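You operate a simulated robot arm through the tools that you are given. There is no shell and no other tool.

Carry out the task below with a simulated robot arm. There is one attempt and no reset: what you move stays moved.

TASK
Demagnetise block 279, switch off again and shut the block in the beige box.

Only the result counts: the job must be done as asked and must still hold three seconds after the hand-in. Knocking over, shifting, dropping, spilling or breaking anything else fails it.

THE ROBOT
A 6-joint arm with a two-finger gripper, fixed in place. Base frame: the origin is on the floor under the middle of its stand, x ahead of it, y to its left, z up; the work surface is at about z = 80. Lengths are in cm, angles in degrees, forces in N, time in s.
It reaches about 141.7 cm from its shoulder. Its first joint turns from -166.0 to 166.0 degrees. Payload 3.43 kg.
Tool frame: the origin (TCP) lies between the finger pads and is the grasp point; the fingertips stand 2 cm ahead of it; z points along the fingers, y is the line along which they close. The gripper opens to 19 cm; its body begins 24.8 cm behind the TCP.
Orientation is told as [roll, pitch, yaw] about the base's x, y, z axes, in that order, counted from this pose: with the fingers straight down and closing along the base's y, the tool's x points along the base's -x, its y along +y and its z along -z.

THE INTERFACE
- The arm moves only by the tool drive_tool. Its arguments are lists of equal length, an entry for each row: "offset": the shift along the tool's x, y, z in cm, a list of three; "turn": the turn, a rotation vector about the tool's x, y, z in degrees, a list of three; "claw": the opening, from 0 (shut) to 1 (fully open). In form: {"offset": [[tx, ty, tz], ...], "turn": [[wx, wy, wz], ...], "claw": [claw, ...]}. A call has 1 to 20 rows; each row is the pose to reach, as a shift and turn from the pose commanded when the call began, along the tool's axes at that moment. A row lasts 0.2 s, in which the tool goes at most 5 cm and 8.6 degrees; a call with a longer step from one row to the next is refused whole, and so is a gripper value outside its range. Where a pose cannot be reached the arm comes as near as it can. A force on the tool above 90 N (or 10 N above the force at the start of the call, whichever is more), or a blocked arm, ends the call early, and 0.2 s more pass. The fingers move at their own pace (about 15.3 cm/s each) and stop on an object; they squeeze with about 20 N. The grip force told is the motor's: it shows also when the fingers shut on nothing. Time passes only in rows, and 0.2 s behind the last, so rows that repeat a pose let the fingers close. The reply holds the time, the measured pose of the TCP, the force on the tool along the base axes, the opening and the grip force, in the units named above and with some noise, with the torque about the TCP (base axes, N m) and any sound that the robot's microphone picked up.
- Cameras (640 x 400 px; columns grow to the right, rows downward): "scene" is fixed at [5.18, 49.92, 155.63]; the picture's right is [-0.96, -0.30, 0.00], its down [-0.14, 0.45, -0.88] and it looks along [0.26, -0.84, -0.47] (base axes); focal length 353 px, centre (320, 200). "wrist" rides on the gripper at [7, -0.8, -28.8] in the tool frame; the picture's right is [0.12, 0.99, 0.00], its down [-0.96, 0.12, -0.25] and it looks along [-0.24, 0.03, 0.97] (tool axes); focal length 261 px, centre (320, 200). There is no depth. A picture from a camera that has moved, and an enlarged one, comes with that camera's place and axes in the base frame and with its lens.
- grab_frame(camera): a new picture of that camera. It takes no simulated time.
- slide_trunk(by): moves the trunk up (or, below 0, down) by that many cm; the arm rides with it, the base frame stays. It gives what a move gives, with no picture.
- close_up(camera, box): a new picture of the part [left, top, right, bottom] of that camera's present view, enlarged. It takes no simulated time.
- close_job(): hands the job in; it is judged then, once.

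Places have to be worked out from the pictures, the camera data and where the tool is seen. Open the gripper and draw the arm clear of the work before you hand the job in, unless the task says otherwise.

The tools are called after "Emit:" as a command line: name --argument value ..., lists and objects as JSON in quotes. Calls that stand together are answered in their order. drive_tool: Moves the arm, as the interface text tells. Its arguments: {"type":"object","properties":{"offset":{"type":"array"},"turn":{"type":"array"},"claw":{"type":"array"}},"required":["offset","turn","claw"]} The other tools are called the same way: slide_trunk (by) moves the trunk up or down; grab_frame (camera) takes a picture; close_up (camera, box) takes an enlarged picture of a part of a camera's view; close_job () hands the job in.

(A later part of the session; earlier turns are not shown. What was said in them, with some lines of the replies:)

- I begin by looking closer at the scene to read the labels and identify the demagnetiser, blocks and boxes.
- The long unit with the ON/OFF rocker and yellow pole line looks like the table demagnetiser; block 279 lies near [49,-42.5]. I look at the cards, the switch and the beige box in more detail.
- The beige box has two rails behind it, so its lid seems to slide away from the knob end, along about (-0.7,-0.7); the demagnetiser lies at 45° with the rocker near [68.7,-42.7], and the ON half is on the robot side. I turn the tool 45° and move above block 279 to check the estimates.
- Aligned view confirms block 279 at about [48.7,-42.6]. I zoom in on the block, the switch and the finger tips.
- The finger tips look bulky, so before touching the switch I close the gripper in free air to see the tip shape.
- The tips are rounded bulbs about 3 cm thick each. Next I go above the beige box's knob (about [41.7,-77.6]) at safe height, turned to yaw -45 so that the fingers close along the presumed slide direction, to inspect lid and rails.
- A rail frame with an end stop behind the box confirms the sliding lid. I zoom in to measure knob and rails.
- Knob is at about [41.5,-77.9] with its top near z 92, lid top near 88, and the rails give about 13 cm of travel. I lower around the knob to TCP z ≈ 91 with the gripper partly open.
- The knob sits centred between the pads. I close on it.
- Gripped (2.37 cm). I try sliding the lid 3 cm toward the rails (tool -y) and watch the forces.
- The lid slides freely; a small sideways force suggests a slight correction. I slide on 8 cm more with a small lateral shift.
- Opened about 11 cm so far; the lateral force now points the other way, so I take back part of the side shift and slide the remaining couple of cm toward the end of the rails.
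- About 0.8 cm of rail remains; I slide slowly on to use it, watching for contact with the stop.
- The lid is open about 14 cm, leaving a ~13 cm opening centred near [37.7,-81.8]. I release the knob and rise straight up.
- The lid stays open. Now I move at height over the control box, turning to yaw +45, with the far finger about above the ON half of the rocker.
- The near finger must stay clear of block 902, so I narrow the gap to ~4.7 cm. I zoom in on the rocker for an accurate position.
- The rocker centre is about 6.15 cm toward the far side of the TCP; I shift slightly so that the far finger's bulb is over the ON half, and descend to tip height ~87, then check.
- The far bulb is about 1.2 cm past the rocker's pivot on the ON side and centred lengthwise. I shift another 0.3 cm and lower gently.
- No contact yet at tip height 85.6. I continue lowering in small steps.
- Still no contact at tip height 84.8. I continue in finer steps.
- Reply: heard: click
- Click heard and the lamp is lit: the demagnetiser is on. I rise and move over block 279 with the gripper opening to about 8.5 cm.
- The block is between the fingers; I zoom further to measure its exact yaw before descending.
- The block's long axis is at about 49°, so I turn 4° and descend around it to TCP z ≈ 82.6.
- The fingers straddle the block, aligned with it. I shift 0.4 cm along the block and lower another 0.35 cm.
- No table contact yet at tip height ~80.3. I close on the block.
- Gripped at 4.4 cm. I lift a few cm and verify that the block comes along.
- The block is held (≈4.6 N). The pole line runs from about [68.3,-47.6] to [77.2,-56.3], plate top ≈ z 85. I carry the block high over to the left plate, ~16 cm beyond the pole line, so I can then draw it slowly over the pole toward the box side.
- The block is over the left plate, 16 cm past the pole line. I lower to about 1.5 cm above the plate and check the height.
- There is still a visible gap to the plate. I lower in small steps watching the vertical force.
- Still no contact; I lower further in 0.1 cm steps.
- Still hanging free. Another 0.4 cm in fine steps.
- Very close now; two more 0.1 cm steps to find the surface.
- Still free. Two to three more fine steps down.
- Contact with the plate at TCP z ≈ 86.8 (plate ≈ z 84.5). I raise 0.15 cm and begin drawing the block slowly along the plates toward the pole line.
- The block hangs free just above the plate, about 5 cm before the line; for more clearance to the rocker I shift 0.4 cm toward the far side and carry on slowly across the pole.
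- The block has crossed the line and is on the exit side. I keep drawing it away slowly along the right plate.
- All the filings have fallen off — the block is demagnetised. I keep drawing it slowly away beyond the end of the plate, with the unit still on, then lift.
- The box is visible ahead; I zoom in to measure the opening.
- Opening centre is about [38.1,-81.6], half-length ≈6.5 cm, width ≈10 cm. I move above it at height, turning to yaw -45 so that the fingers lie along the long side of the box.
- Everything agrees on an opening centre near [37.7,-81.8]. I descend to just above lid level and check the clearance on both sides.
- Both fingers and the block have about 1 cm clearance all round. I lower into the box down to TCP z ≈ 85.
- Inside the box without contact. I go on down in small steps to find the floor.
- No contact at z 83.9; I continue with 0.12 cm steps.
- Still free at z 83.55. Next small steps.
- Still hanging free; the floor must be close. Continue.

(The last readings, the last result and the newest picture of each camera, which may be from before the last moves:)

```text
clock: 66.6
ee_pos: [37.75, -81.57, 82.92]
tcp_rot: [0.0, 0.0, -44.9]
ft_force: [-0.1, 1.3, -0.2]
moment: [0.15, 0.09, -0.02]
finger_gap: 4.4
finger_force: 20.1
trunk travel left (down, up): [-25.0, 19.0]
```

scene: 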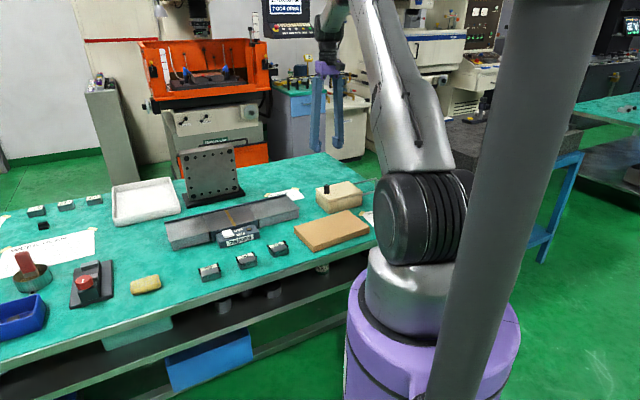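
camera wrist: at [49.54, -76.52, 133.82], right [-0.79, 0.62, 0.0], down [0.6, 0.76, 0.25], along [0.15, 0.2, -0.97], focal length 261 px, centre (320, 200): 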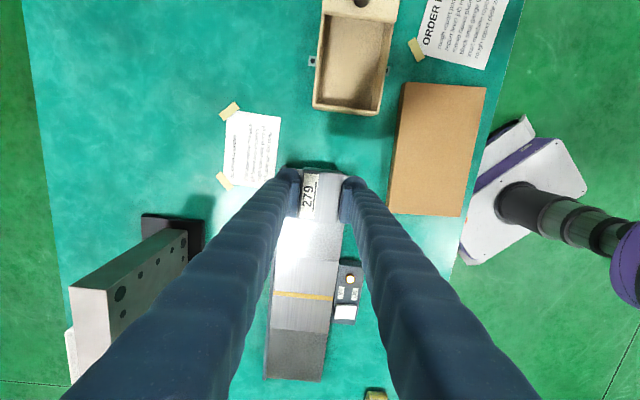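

The block now rests on the box floor (vertical load relieved). I open only about 0.5 cm per side and check.

Emit:
drive_tool --offset '[[0, 0, 0], [0, 0, 0], [0, 0, 0]]' --turn '[[0, 0, 0], [0, 0, 0], [0, 0, 0]]' --claw '[0.285, 0.285, 0.285]'

Emit:
close_up --camera "wrist" --box '[190, 90, 450, 260]'

```text
clock: 67.4
ee_pos: [37.59, -81.62, 82.86]
tcp_rot: [0.1, 0.0, -44.9]
ft_force: [-1.1, -0.1, -0.8]
moment: [0.03, 0.01, 0.01]
finger_gap: 5.41
finger_force: 0.1
trunk travel left (down, up): [-25.0, 19.0]
```

```text
2.35 times, centred on (320, 175) of wrist
camera zoom: at [32.23, -77.16, 111.71], right [0.62, 0.79, 0.0], down [0.76, -0.6, 0.25], along [0.19, -0.15, -0.97], focal length 613 px, centre (320, 259)
```

zoom: 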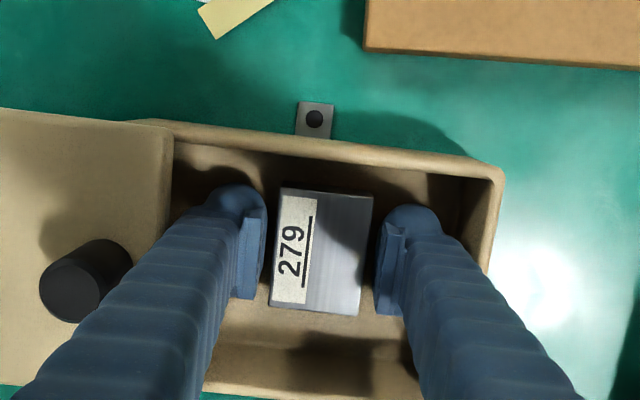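

The block lies flat on the floor and is released. I raise the hand straight up.

Emit:
drive_tool --offset '[[0, 0, -1], [0, 0, -2.5], [0, 0, -4.5], [0, 0, -7], [0, 0, -10], [0, 0, -14], [0, 0, -18.5], [0, 0, -23], [0, 0, -27]]' --turn '[[0, 0, 0], [0, 0, 0], [0, 0, 0], [0, 0, 0], [0, 0, 0], [0, 0, 0], [0, 0, 0], [0, 0, 0], [0, 0, 0]]' --claw '[0.285, 0.285, 0.285, 0.285, 0.285, 0.285, 0.285, 0.285, 0.285]'

Emit:
close_up --camera "wrist" --box '[210, 90, 450, 240]'

Emit:
close_up --camera "scene" --box '[210, 140, 390, 260]'

```text
clock: 69.4
ee_pos: [37.62, -81.31, 110.13]
tcp_rot: [0.1, -0.1, -44.9]
ft_force: [-0.4, 0.6, -0.3]
moment: [-0.03, -0.03, 0.02]
finger_gap: 5.41
finger_force: 0.0
trunk travel left (down, up): [-25.0, 19.0]
```

```text
2.67 times, centred on (330, 165) of wrist
camera zoom: at [32.14, -77.06, 138.84], right [0.62, 0.79, 0.0], down [0.76, -0.6, 0.25], along [0.19, -0.15, -0.97], focal length 695 px, centre (293, 293)
```

zoom: 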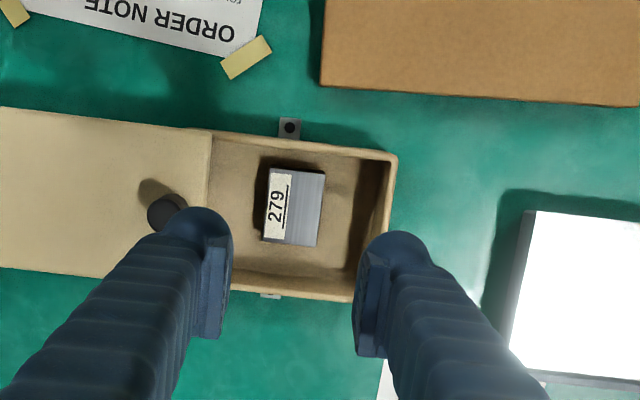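

```text
3.33 times, centred on (300, 200) of scene
camera zoom: at [5.18, 49.92, 155.63], right [-0.96, -0.3, 0.0], down [-0.14, 0.45, -0.88], along [0.26, -0.84, -0.47], focal length 1178 px, centre (387, 200)
```

zoom: 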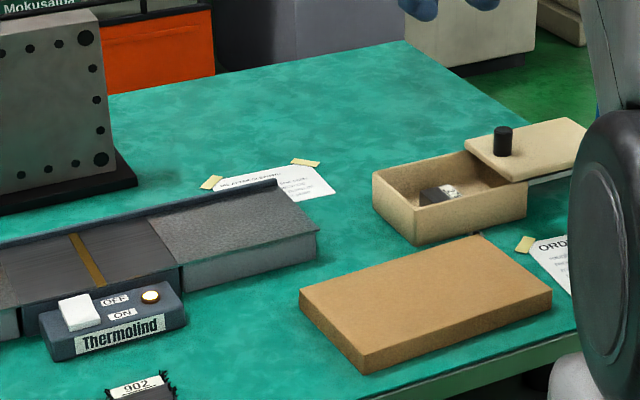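

Block 279 lies in the box and nothing else has moved. Since I am here, I go back to the knob (at [31.3,-87.8]) to close the lid; the demagnetiser is far from the block, so I switch it off right after.

Emit:
drive_tool --offset '[[0.05, -3, 0], [0.1, -6, 0], [0.1, -8.9, 0], [0.1, -8.9, 4.5], [0.1, -8.9, 9], [0.1, -8.9, 13], [0.1, -8.9, 15.5], [0.1, -8.9, 15.5]]' --turn '[[0, 0, 0], [0, 0, 0], [0, 0, 0], [0, 0, 0], [0, 0, 0], [0, 0, 0], [0, 0, 0], [0, 0, 0]]' --claw '[0.35, 0.35, 0.35, 0.35, 0.35, 0.35, 0.35, 0.35]'

Emit:
close_up --camera "wrist" --box '[210, 110, 430, 250]'

```text
clock: 71.2
ee_pos: [31.29, -87.84, 94.55]
tcp_rot: [0.0, 0.0, -45.1]
ft_force: [-0.1, 0.2, 0.4]
moment: [0.02, 0.0, 0.02]
finger_gap: 6.64
finger_force: 0.1
trunk travel left (down, up): [-25.0, 19.0]
```

```text
2.86 times, centred on (320, 180) of wrist
camera zoom: at [25.78, -83.35, 123.26], right [0.62, 0.79, 0.0], down [0.76, -0.6, 0.25], along [0.19, -0.15, -0.97], focal length 745 px, centre (320, 257)
```

zoom: 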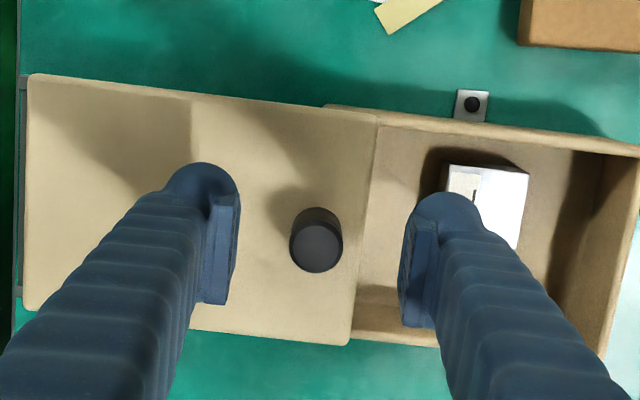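

The knob is centred between the pads. I lower to z ≈ 91 and close on it.

Emit:
drive_tool --offset '[[0, 0, 1.5], [0, 0, 2.8], [0, 0, 3.5], [0, 0, 3.5], [0, 0, 3.5], [0, 0, 3.5], [0, 0, 3.5]]' --turn '[[0, 0, 0], [0, 0, 0], [0, 0, 0], [0, 0, 0], [0, 0, 0], [0, 0, 0], [0, 0, 0]]' --claw '[0.35, 0.35, 0.35, 0.2, 0, 0, 0]'

```text
clock: 72.8
ee_pos: [31.29, -87.77, 90.96]
tcp_rot: [0.0, -0.1, -45.0]
ft_force: [0.7, 0.9, -1.3]
moment: [0.02, 0.01, -0.01]
finger_gap: 2.38
finger_force: 44.8
trunk travel left (down, up): [-25.0, 19.0]
```

Gripped. I slide the lid back toward closed, first 11 cm.

Emit:
drive_tool --offset '[[0, 0.8, 0], [0, 1.6, 0], [0, 2.4, 0], [0, 3.2, 0], [0, 4, 0], [0, 4.8, 0], [0, 5.6, 0], [0, 6.4, 0], [0, 7.2, 0], [0, 8, 0], [0, 8.8, 0], [0, 9.6, 0], [0, 10.4, 0], [0, 11, 0]]' --turn '[[0, 0, 0], [0, 0, 0], [0, 0, 0], [0, 0, 0], [0, 0, 0], [0, 0, 0], [0, 0, 0], [0, 0, 0], [0, 0, 0], [0, 0, 0], [0, 0, 0], [0, 0, 0], [0, 0, 0], [0, 0, 0]]' --claw '[0, 0, 0, 0, 0, 0, 0, 0, 0, 0, 0, 0, 0, 0]'

Emit:
close_up --camera "scene" --box '[290, 140, 390, 230]'

```text
clock: 75.8
ee_pos: [39.01, -79.85, 90.84]
tcp_rot: [0.0, 0.0, -45.0]
ft_force: [-2.6, 4.0, -5.8]
moment: [0.07, 0.22, 0.04]
finger_gap: 2.37
finger_force: 45.1
trunk travel left (down, up): [-25.0, 19.0]
```

```text
4.44 times, centred on (340, 185) of scene
camera zoom: at [5.18, 49.92, 155.63], right [-0.96, -0.3, 0.0], down [-0.14, 0.45, -0.88], along [0.26, -0.84, -0.47], focal length 1570 px, centre (231, 267)
```

zoom: 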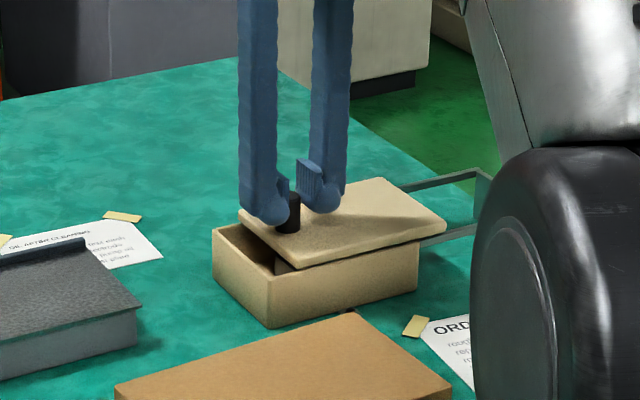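

About 3 cm remain. I slide on 2.8 cm and then check for the closed stop.

Emit:
drive_tool --offset '[[0, 0.5, 0], [0, 1.0, 0], [0, 1.5, 0], [0, 2.0, 0], [0, 2.4, 0], [0, 2.8, 0]]' --turn '[[0, 0, 0], [0, 0, 0], [0, 0, 0], [0, 0, 0], [0, 0, 0], [0, 0, 0]]' --claw '[0, 0, 0, 0, 0, 0]'

Emit:
close_up --camera "scene" --box '[310, 160, 370, 220]'

```text
clock: 77.2
ee_pos: [41.03, -78.1, 90.96]
tcp_rot: [0.0, 0.1, -45.0]
ft_force: [-3.3, 2.9, -4.4]
moment: [0.05, 0.16, 0.02]
finger_gap: 2.36
finger_force: 44.6
trunk travel left (down, up): [-25.0, 19.0]
```

```text
6.67 times, centred on (340, 190) of scene
camera zoom: at [5.18, 49.92, 155.63], right [-0.96, -0.3, 0.0], down [-0.14, 0.45, -0.88], along [0.26, -0.84, -0.47], focal length 2356 px, centre (187, 267)
```

zoom: 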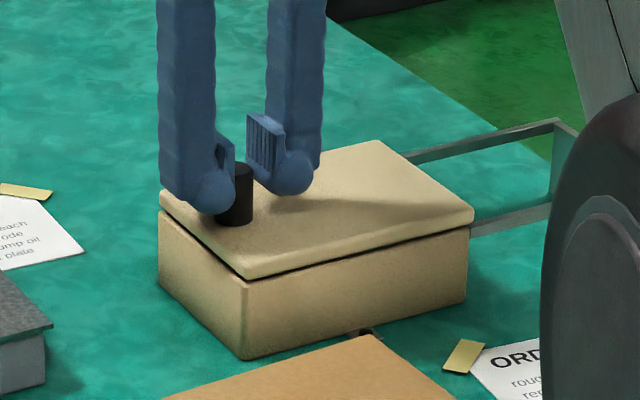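

Nearly closed. I push a little more in 0.1 cm steps to reach the stop.

Emit:
drive_tool --offset '[[0, 0.1, 0], [0, 0.2, 0], [0, 0.3, 0], [0, 0.3, 0]]' --turn '[[0, 0, 0], [0, 0, 0], [0, 0, 0], [0, 0, 0]]' --claw '[0, 0, 0, 0]'

Emit:
close_up --camera "wrist" --box '[200, 110, 400, 260]'

```text
clock: 78.2
ee_pos: [41.19, -77.77, 90.94]
tcp_rot: [0.0, 0.0, -45.0]
ft_force: [-8.4, -0.9, -5.7]
moment: [0.03, 0.12, -0.05]
finger_gap: 2.36
finger_force: 45.5
trunk travel left (down, up): [-25.0, 19.0]
```

```text
2.67 times, centred on (300, 185) of wrist
camera zoom: at [35.75, -73.49, 119.71], right [0.62, 0.79, 0.0], down [0.76, -0.6, 0.25], along [0.19, -0.15, -0.97], focal length 695 px, centre (373, 240)
```

zoom: 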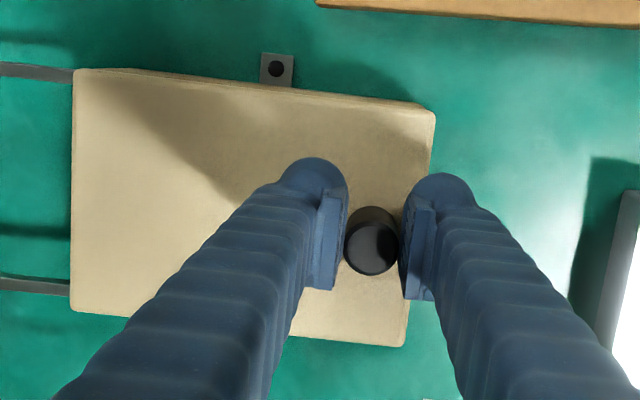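

Force against the motion has risen to ~6.6 N and the position equals the original closed one. One more 0.1 cm to confirm that it is the stop, then release and rise.

Emit:
drive_tool --offset '[[0, 0.1, 0], [0, 0.1, 0]]' --turn '[[0, 0, 0], [0, 0, 0]]' --claw '[0, 0]'

```text
clock: 78.8
ee_pos: [41.17, -77.84, 90.87]
tcp_rot: [-0.1, 0.0, -44.8]
ft_force: [-13.7, -6.7, -5.5]
moment: [-0.05, 0.16, -0.07]
finger_gap: 2.37
finger_force: 44.5
trunk travel left (down, up): [-25.0, 19.0]
```

The stop is confirmed: the lid is shut. I relieve the push, open and rise.

Emit:
drive_tool --offset '[[0, -0.15, 0], [0, -0.15, 0], [0, -0.15, 0], [0, -0.15, 0], [0, -0.15, -3], [0, -0.15, -7], [0, -0.15, -11.5], [0, -0.15, -16], [0, -0.15, -20]]' --turn '[[0, 0, 0], [0, 0, 0], [0, 0, 0], [0, 0, 0], [0, 0, 0], [0, 0, 0], [0, 0, 0], [0, 0, 0], [0, 0, 0]]' --claw '[0, 0.3, 0.3, 0.3, 0.3, 0.3, 0.3, 0.3, 0.3]'

Emit:
close_up --camera "scene" --box '[310, 160, 370, 220]'

Emit:
grab_frame --camera "wrist"

```text
clock: 80.8
ee_pos: [41.3, -77.79, 111.08]
tcp_rot: [0.0, 0.0, -45.1]
ft_force: [-0.5, 0.4, 0.4]
moment: [0.02, 0.02, 0.01]
finger_gap: 5.71
finger_force: 0.1
trunk travel left (down, up): [-25.0, 19.0]
```

```text
6.67 times, centred on (340, 190) of scene
camera zoom: at [5.18, 49.92, 155.63], right [-0.96, -0.3, 0.0], down [-0.14, 0.45, -0.88], along [0.26, -0.84, -0.47], focal length 2356 px, centre (187, 267)
```

zoom: 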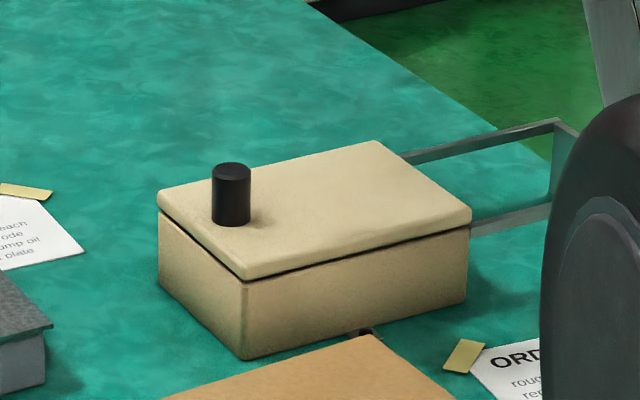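

```text
taken
camera wrist: at [35.76, -73.44, 139.78], right [0.62, 0.79, 0.0], down [0.76, -0.6, 0.25], along [0.19, -0.15, -0.97], focal length 261 px, centre (320, 200)
```

wrist: 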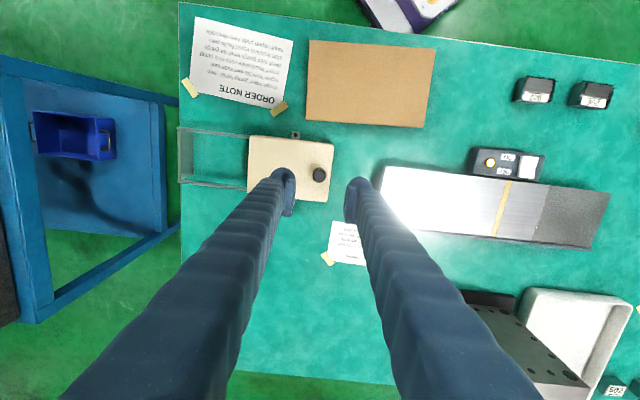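

The lid is shut as at the start. Now I move back over the control box (yaw +45), with the far finger above the OFF half of the rocker, 3 cm further out than for the ON press.

Emit:
drive_tool --offset '[[0.67, 3.67, 0], [1.33, 7.34, 0], [2, 11, 0], [2.66, 14.7, 0], [3.33, 18.35, 0], [4, 22, 0], [4.66, 25.7, 0], [5.33, 29.4, 0], [6, 33, 0], [6.66, 36.7, 0], [7.3, 40.4, 0], [7.99, 44.05, 0], [7.99, 44.05, 4], [7.99, 44.05, 8], [7.99, 44.05, 8]]' --turn '[[0, 0, -7.5], [0, 0, -15], [0, 0, -22.5], [0, 0, -30], [0, 0, -37.5], [0, 0, -45], [0, 0, -52.5], [0, 0, -60], [0, 0, -67.5], [0, 0, -75], [0, 0, -82.5], [0, 0, -90], [0, 0, -90], [0, 0, -90], [0, 0, -90]]' --claw '[0.25, 0.25, 0.25, 0.25, 0.25, 0.25, 0.25, 0.25, 0.25, 0.25, 0.25, 0.25, 0.25, 0.25, 0.25]'

Emit:
close_up --camera "wrist" --box '[220, 80, 420, 205]'

Emit:
close_up --camera "scene" --box '[200, 180, 280, 260]'

```text
clock: 84.0
ee_pos: [66.71, -40.96, 103.03]
tcp_rot: [0.0, 0.0, 45.1]
ft_force: [0.9, -0.4, -0.1]
moment: [-0.02, -0.01, -0.03]
finger_gap: 4.74
finger_force: 0.0
trunk travel left (down, up): [-25.0, 19.0]
```

```text
3.20 times, centred on (320, 142) of wrist
camera zoom: at [62.42, -46.61, 131.74], right [-0.79, 0.62, 0.0], down [0.6, 0.76, 0.25], along [0.15, 0.19, -0.97], focal length 834 px, centre (320, 384)
```

zoom: 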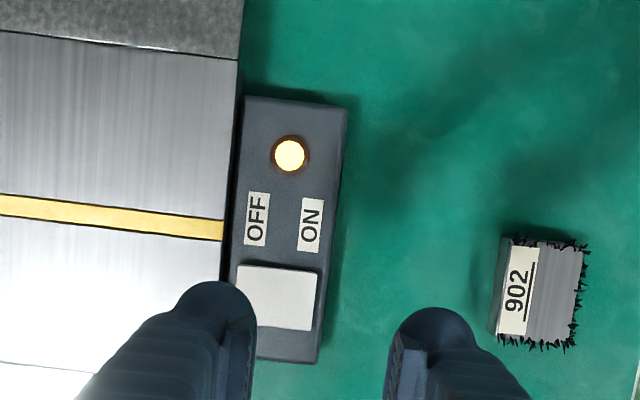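

```text
5.00 times, centred on (240, 220) of scene
camera zoom: at [5.18, 49.92, 155.63], right [-0.96, -0.3, 0.0], down [-0.14, 0.45, -0.88], along [0.26, -0.84, -0.47], focal length 1767 px, centre (720, 100)
```

zoom: 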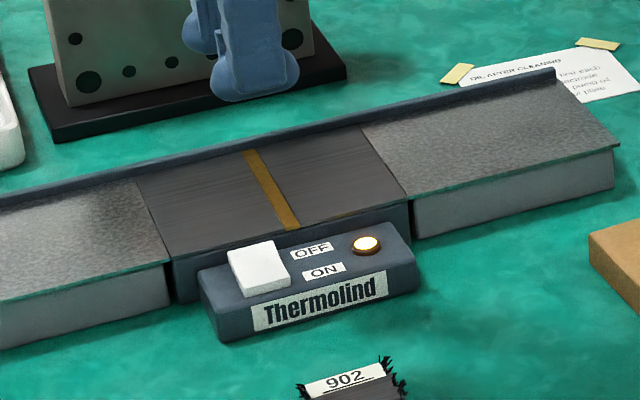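

The full rocker is visible (centre ≈ [68.5,-42.9]); the far bulb is ~1.3 cm past the pivot on the OFF side and ~1.8 cm clear of the plate edge. I descend to tip height ~86 and check.

Emit:
drive_tool --offset '[[0, 0, 4.5], [0, 0, 9], [0, 0, 12], [0, 0, 14], [0, 0, 15], [0, 0, 15]]' --turn '[[0, 0, 0], [0, 0, 0], [0, 0, 0], [0, 0, 0], [0, 0, 0], [0, 0, 0]]' --claw '[0.25, 0.25, 0.25, 0.25, 0.25, 0.25]'

Emit:
close_up --camera "wrist" --box '[220, 80, 420, 205]'

Emit:
close_up --camera "scene" --box '[205, 200, 265, 260]'

```text
clock: 85.4
ee_pos: [66.89, -41.05, 87.95]
tcp_rot: [0.0, 0.1, 45.0]
ft_force: [-0.1, -0.3, -0.6]
moment: [-0.01, 0.0, 0.0]
finger_gap: 4.73
finger_force: 0.1
trunk travel left (down, up): [-25.0, 19.0]
```

```text
3.20 times, centred on (320, 142) of wrist
camera zoom: at [62.57, -46.63, 116.69], right [-0.79, 0.62, 0.0], down [0.6, 0.76, 0.25], along [0.15, 0.19, -0.97], focal length 834 px, centre (320, 384)
```

zoom: 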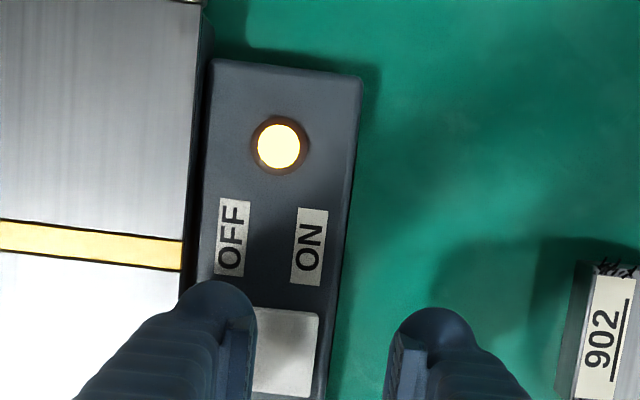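

```text
6.67 times, centred on (235, 230) of scene
camera zoom: at [5.18, 49.92, 155.63], right [-0.96, -0.3, 0.0], down [-0.14, 0.45, -0.88], along [0.26, -0.84, -0.47], focal length 2356 px, centre (887, 0)
```

zoom: 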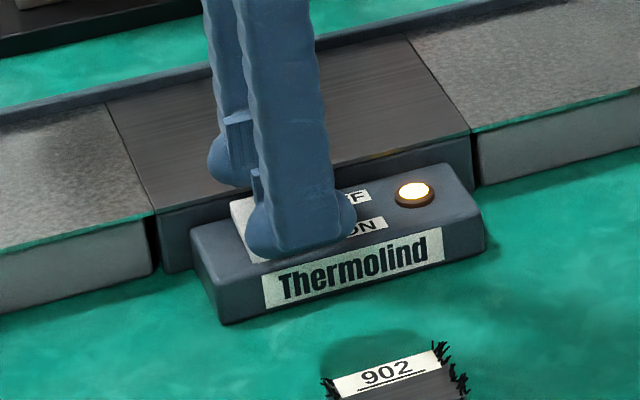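

The bulb's outer side is ~0.4 cm clear of the plate edge; I shift 0.2 cm back for margin and lower in small steps.

Emit:
drive_tool --offset '[[0, 0.2, 0.2], [0, 0.2, 0.5], [0, 0.2, 0.8], [0, 0.2, 1.0], [0, 0.2, 1.2]]' --turn '[[0, 0, 0], [0, 0, 0], [0, 0, 0], [0, 0, 0], [0, 0, 0]]' --claw '[0.25, 0.25, 0.25, 0.25, 0.25]'

Emit:
close_up --camera "scene" --box '[205, 200, 265, 260]'

```text
clock: 86.6
ee_pos: [66.61, -40.92, 86.79]
tcp_rot: [-0.1, 0.0, 45.0]
ft_force: [0.0, 0.1, -1.0]
moment: [0.01, -0.02, -0.01]
finger_gap: 4.76
finger_force: 0.0
trunk travel left (down, up): [-25.0, 19.0]
```

```text
6.67 times, centred on (235, 230) of scene
camera zoom: at [5.18, 49.92, 155.63], right [-0.96, -0.3, 0.0], down [-0.14, 0.45, -0.88], along [0.26, -0.84, -0.47], focal length 2356 px, centre (887, 0)
```

zoom: 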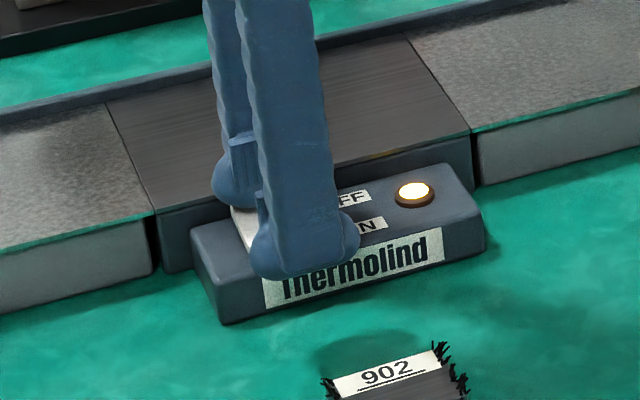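

No contact yet. I continue down in 0.12 cm steps.

Emit:
drive_tool --offset '[[0, 0, 0.12], [0, 0, 0.24], [0, 0, 0.36], [0, 0, 0.48], [0, 0, 0.6]]' --turn '[[0, 0, 0], [0, 0, 0], [0, 0, 0], [0, 0, 0], [0, 0, 0]]' --claw '[0.25, 0.25, 0.25, 0.25, 0.25]'

Emit:
close_up --camera "scene" --box '[205, 200, 265, 260]'

```text
clock: 87.8
ee_pos: [66.72, -40.88, 86.22]
tcp_rot: [0.0, 0.0, 45.1]
ft_force: [-0.5, -0.2, 2.0]
moment: [-0.03, -0.06, -0.01]
finger_gap: 4.78
finger_force: 0.1
trunk travel left (down, up): [-25.0, 19.0]
```

```text
6.67 times, centred on (235, 230) of scene
camera zoom: at [5.18, 49.92, 155.63], right [-0.96, -0.3, 0.0], down [-0.14, 0.45, -0.88], along [0.26, -0.84, -0.47], focal length 2356 px, centre (887, 0)
```

zoom: 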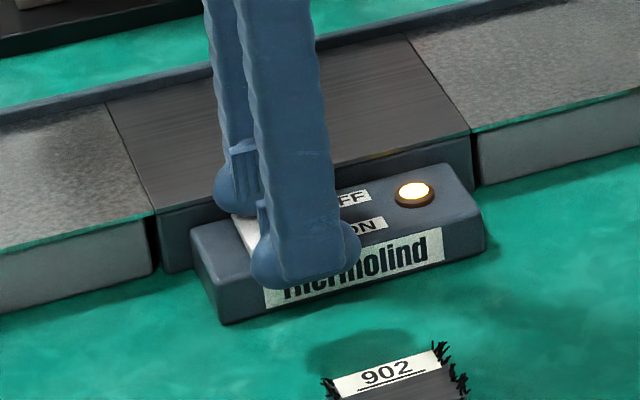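

Light contact (2 N); the lamp is still lit. I press a bit further.

Emit:
drive_tool --offset '[[0, 0, 0.1], [0, 0, 0.2], [0, 0, 0.3]]' --turn '[[0, 0, 0], [0, 0, 0], [0, 0, 0]]' --claw '[0.25, 0.25, 0.25]'

Emit:
close_up --camera "scene" --box '[205, 200, 265, 260]'

```text
clock: 88.6
ee_pos: [66.66, -40.75, 86.16]
tcp_rot: [0.0, 0.0, 45.0]
ft_force: [-1.3, 0.3, 12.9]
moment: [-0.29, -0.28, -0.04]
finger_gap: 4.69
finger_force: 0.1
trunk travel left (down, up): [-25.0, 19.0]
heard: click
```

```text
6.67 times, centred on (235, 230) of scene
camera zoom: at [5.18, 49.92, 155.63], right [-0.96, -0.3, 0.0], down [-0.14, 0.45, -0.88], along [0.26, -0.84, -0.47], focal length 2356 px, centre (887, 0)
```

zoom: 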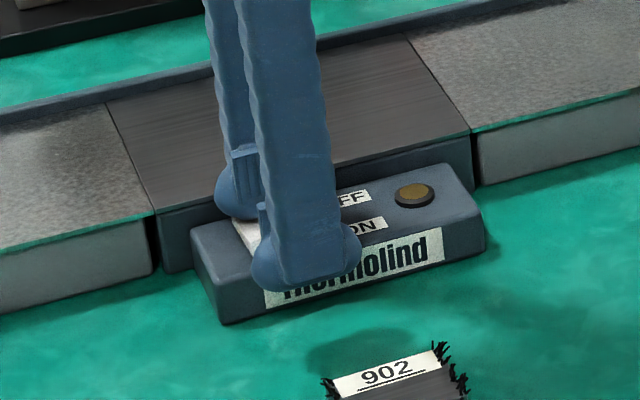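

Click heard and the lamp is out: the unit is off. I rise straight up, then draw the arm clear with an open gripper.

Emit:
drive_tool --offset '[[0, 0, -1], [0, 0, -3], [0, 0, -7], [0, 0, -11.5], [0, 0, -16], [0, 0, -20.5], [0, 0, -25]]' --turn '[[0, 0, 0], [0, 0, 0], [0, 0, 0], [0, 0, 0], [0, 0, 0], [0, 0, 0], [0, 0, 0]]' --claw '[0.25, 0.25, 0.25, 0.25, 0.4, 0.7, 1]'

Emit:
grab_frame --camera "scene"

Emit:
close_up --camera "scene" --box '[180, 170, 380, 290]'

Emit:
grab_frame --camera "wrist"

```text
clock: 90.2
ee_pos: [66.48, -40.89, 111.02]
tcp_rot: [0.0, 0.0, 44.9]
ft_force: [-1.0, 0.4, 1.7]
moment: [-0.02, -0.06, 0.01]
finger_gap: 18.99
finger_force: 0.0
trunk travel left (down, up): [-25.0, 19.0]
```

```text
taken
```

scene: 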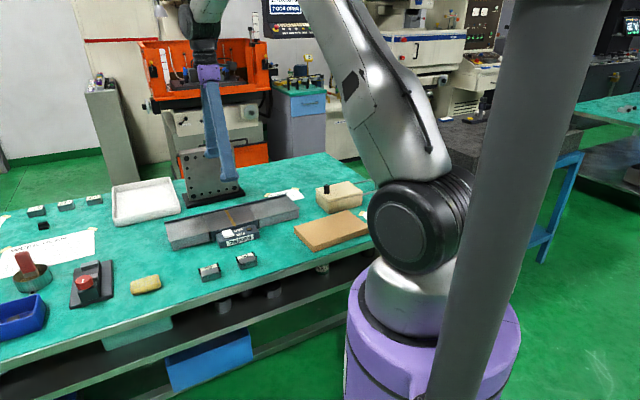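

```text
3.20 times, centred on (280, 230) of scene
camera zoom: at [5.18, 49.92, 155.63], right [-0.96, -0.3, 0.0], down [-0.14, 0.45, -0.88], along [0.26, -0.84, -0.47], focal length 1131 px, centre (448, 104)
```

zoom: 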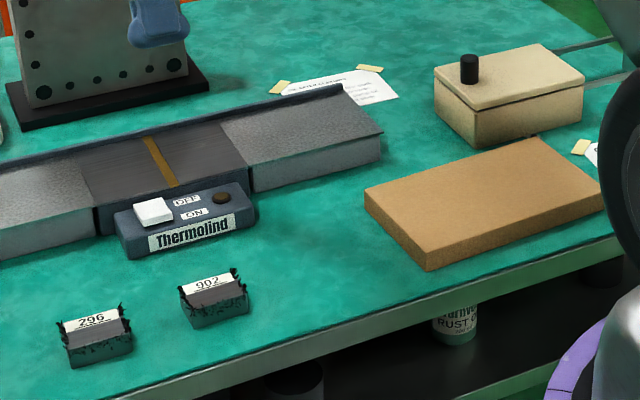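

```text
taken
camera wrist: at [62.21, -46.47, 139.73], right [-0.79, 0.62, 0.0], down [0.6, 0.76, 0.25], along [0.15, 0.19, -0.97], focal length 261 px, centre (320, 200)
```

wrist: 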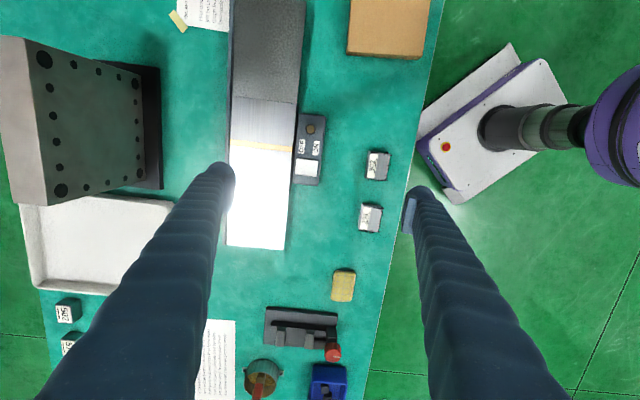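

Lamp off, lid shut, blocks 902 and 296 and everything else in place. I raise the arm a bit more to be well clear and let things settle.

Emit:
drive_tool --offset '[[0, 0, -4], [0, 0, -8], [0, 0, -10], [0, 0, -10], [0, 0, -10]]' --turn '[[0, 0, 0], [0, 0, 0], [0, 0, 0], [0, 0, 0], [0, 0, 0]]' --claw '[1, 1, 1, 1, 1]'

Emit:
close_up --camera "scene" --box '[200, 170, 380, 270]'

```text
clock: 91.4
ee_pos: [66.72, -40.92, 120.93]
tcp_rot: [0.0, 0.1, 45.0]
ft_force: [-0.2, -0.1, -0.1]
moment: [0.0, 0.0, 0.01]
finger_gap: 19.01
finger_force: 0.1
trunk travel left (down, up): [-25.0, 19.0]
```

```text
3.56 times, centred on (290, 220) of scene
camera zoom: at [5.18, 49.92, 155.63], right [-0.96, -0.3, 0.0], down [-0.14, 0.45, -0.88], along [0.26, -0.84, -0.47], focal length 1256 px, centre (427, 129)
```

zoom: 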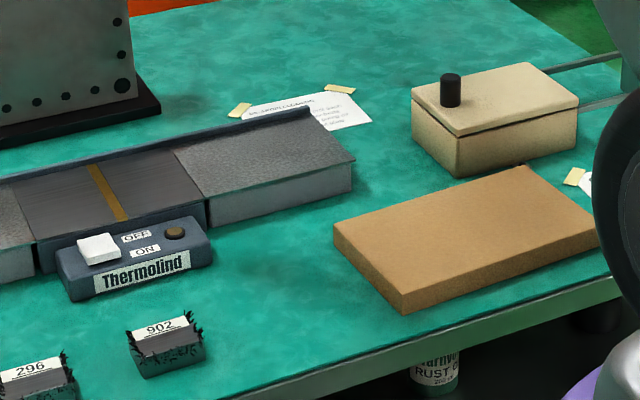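

Block 279 is demagnetised and shut in the beige box, the unit is off, and the arm is clear with the gripper open. I hand the job in.

Emit:
close_job

```text
The job is handed in.
```

Block 279 is demagnetised and shut in the beige box, and the demagnetiser is switched off again. The job is handed in; no verdict has come back yet.

- **Demagnetising:** I switched the unit on (click heard, lamp lit) and drew the block slowly along the plates and over the yellow pole line, just above the surface. I kept going until it was past the far end. The filings clinging to the block fell off as it moved away from the pole.
- **Box:** I set the block down on the floor of the box and released it. I then slid the lid back until it met its stop, at the same position as at the start.
- **Switch:** I pressed the rocker to OFF once the block was in the closed box (click heard, lamp out).
- **Surroundings:** In the last pictures blocks 902 and 296 are where they were, and nothing else looks moved. The arm is raised clear with the gripper open.
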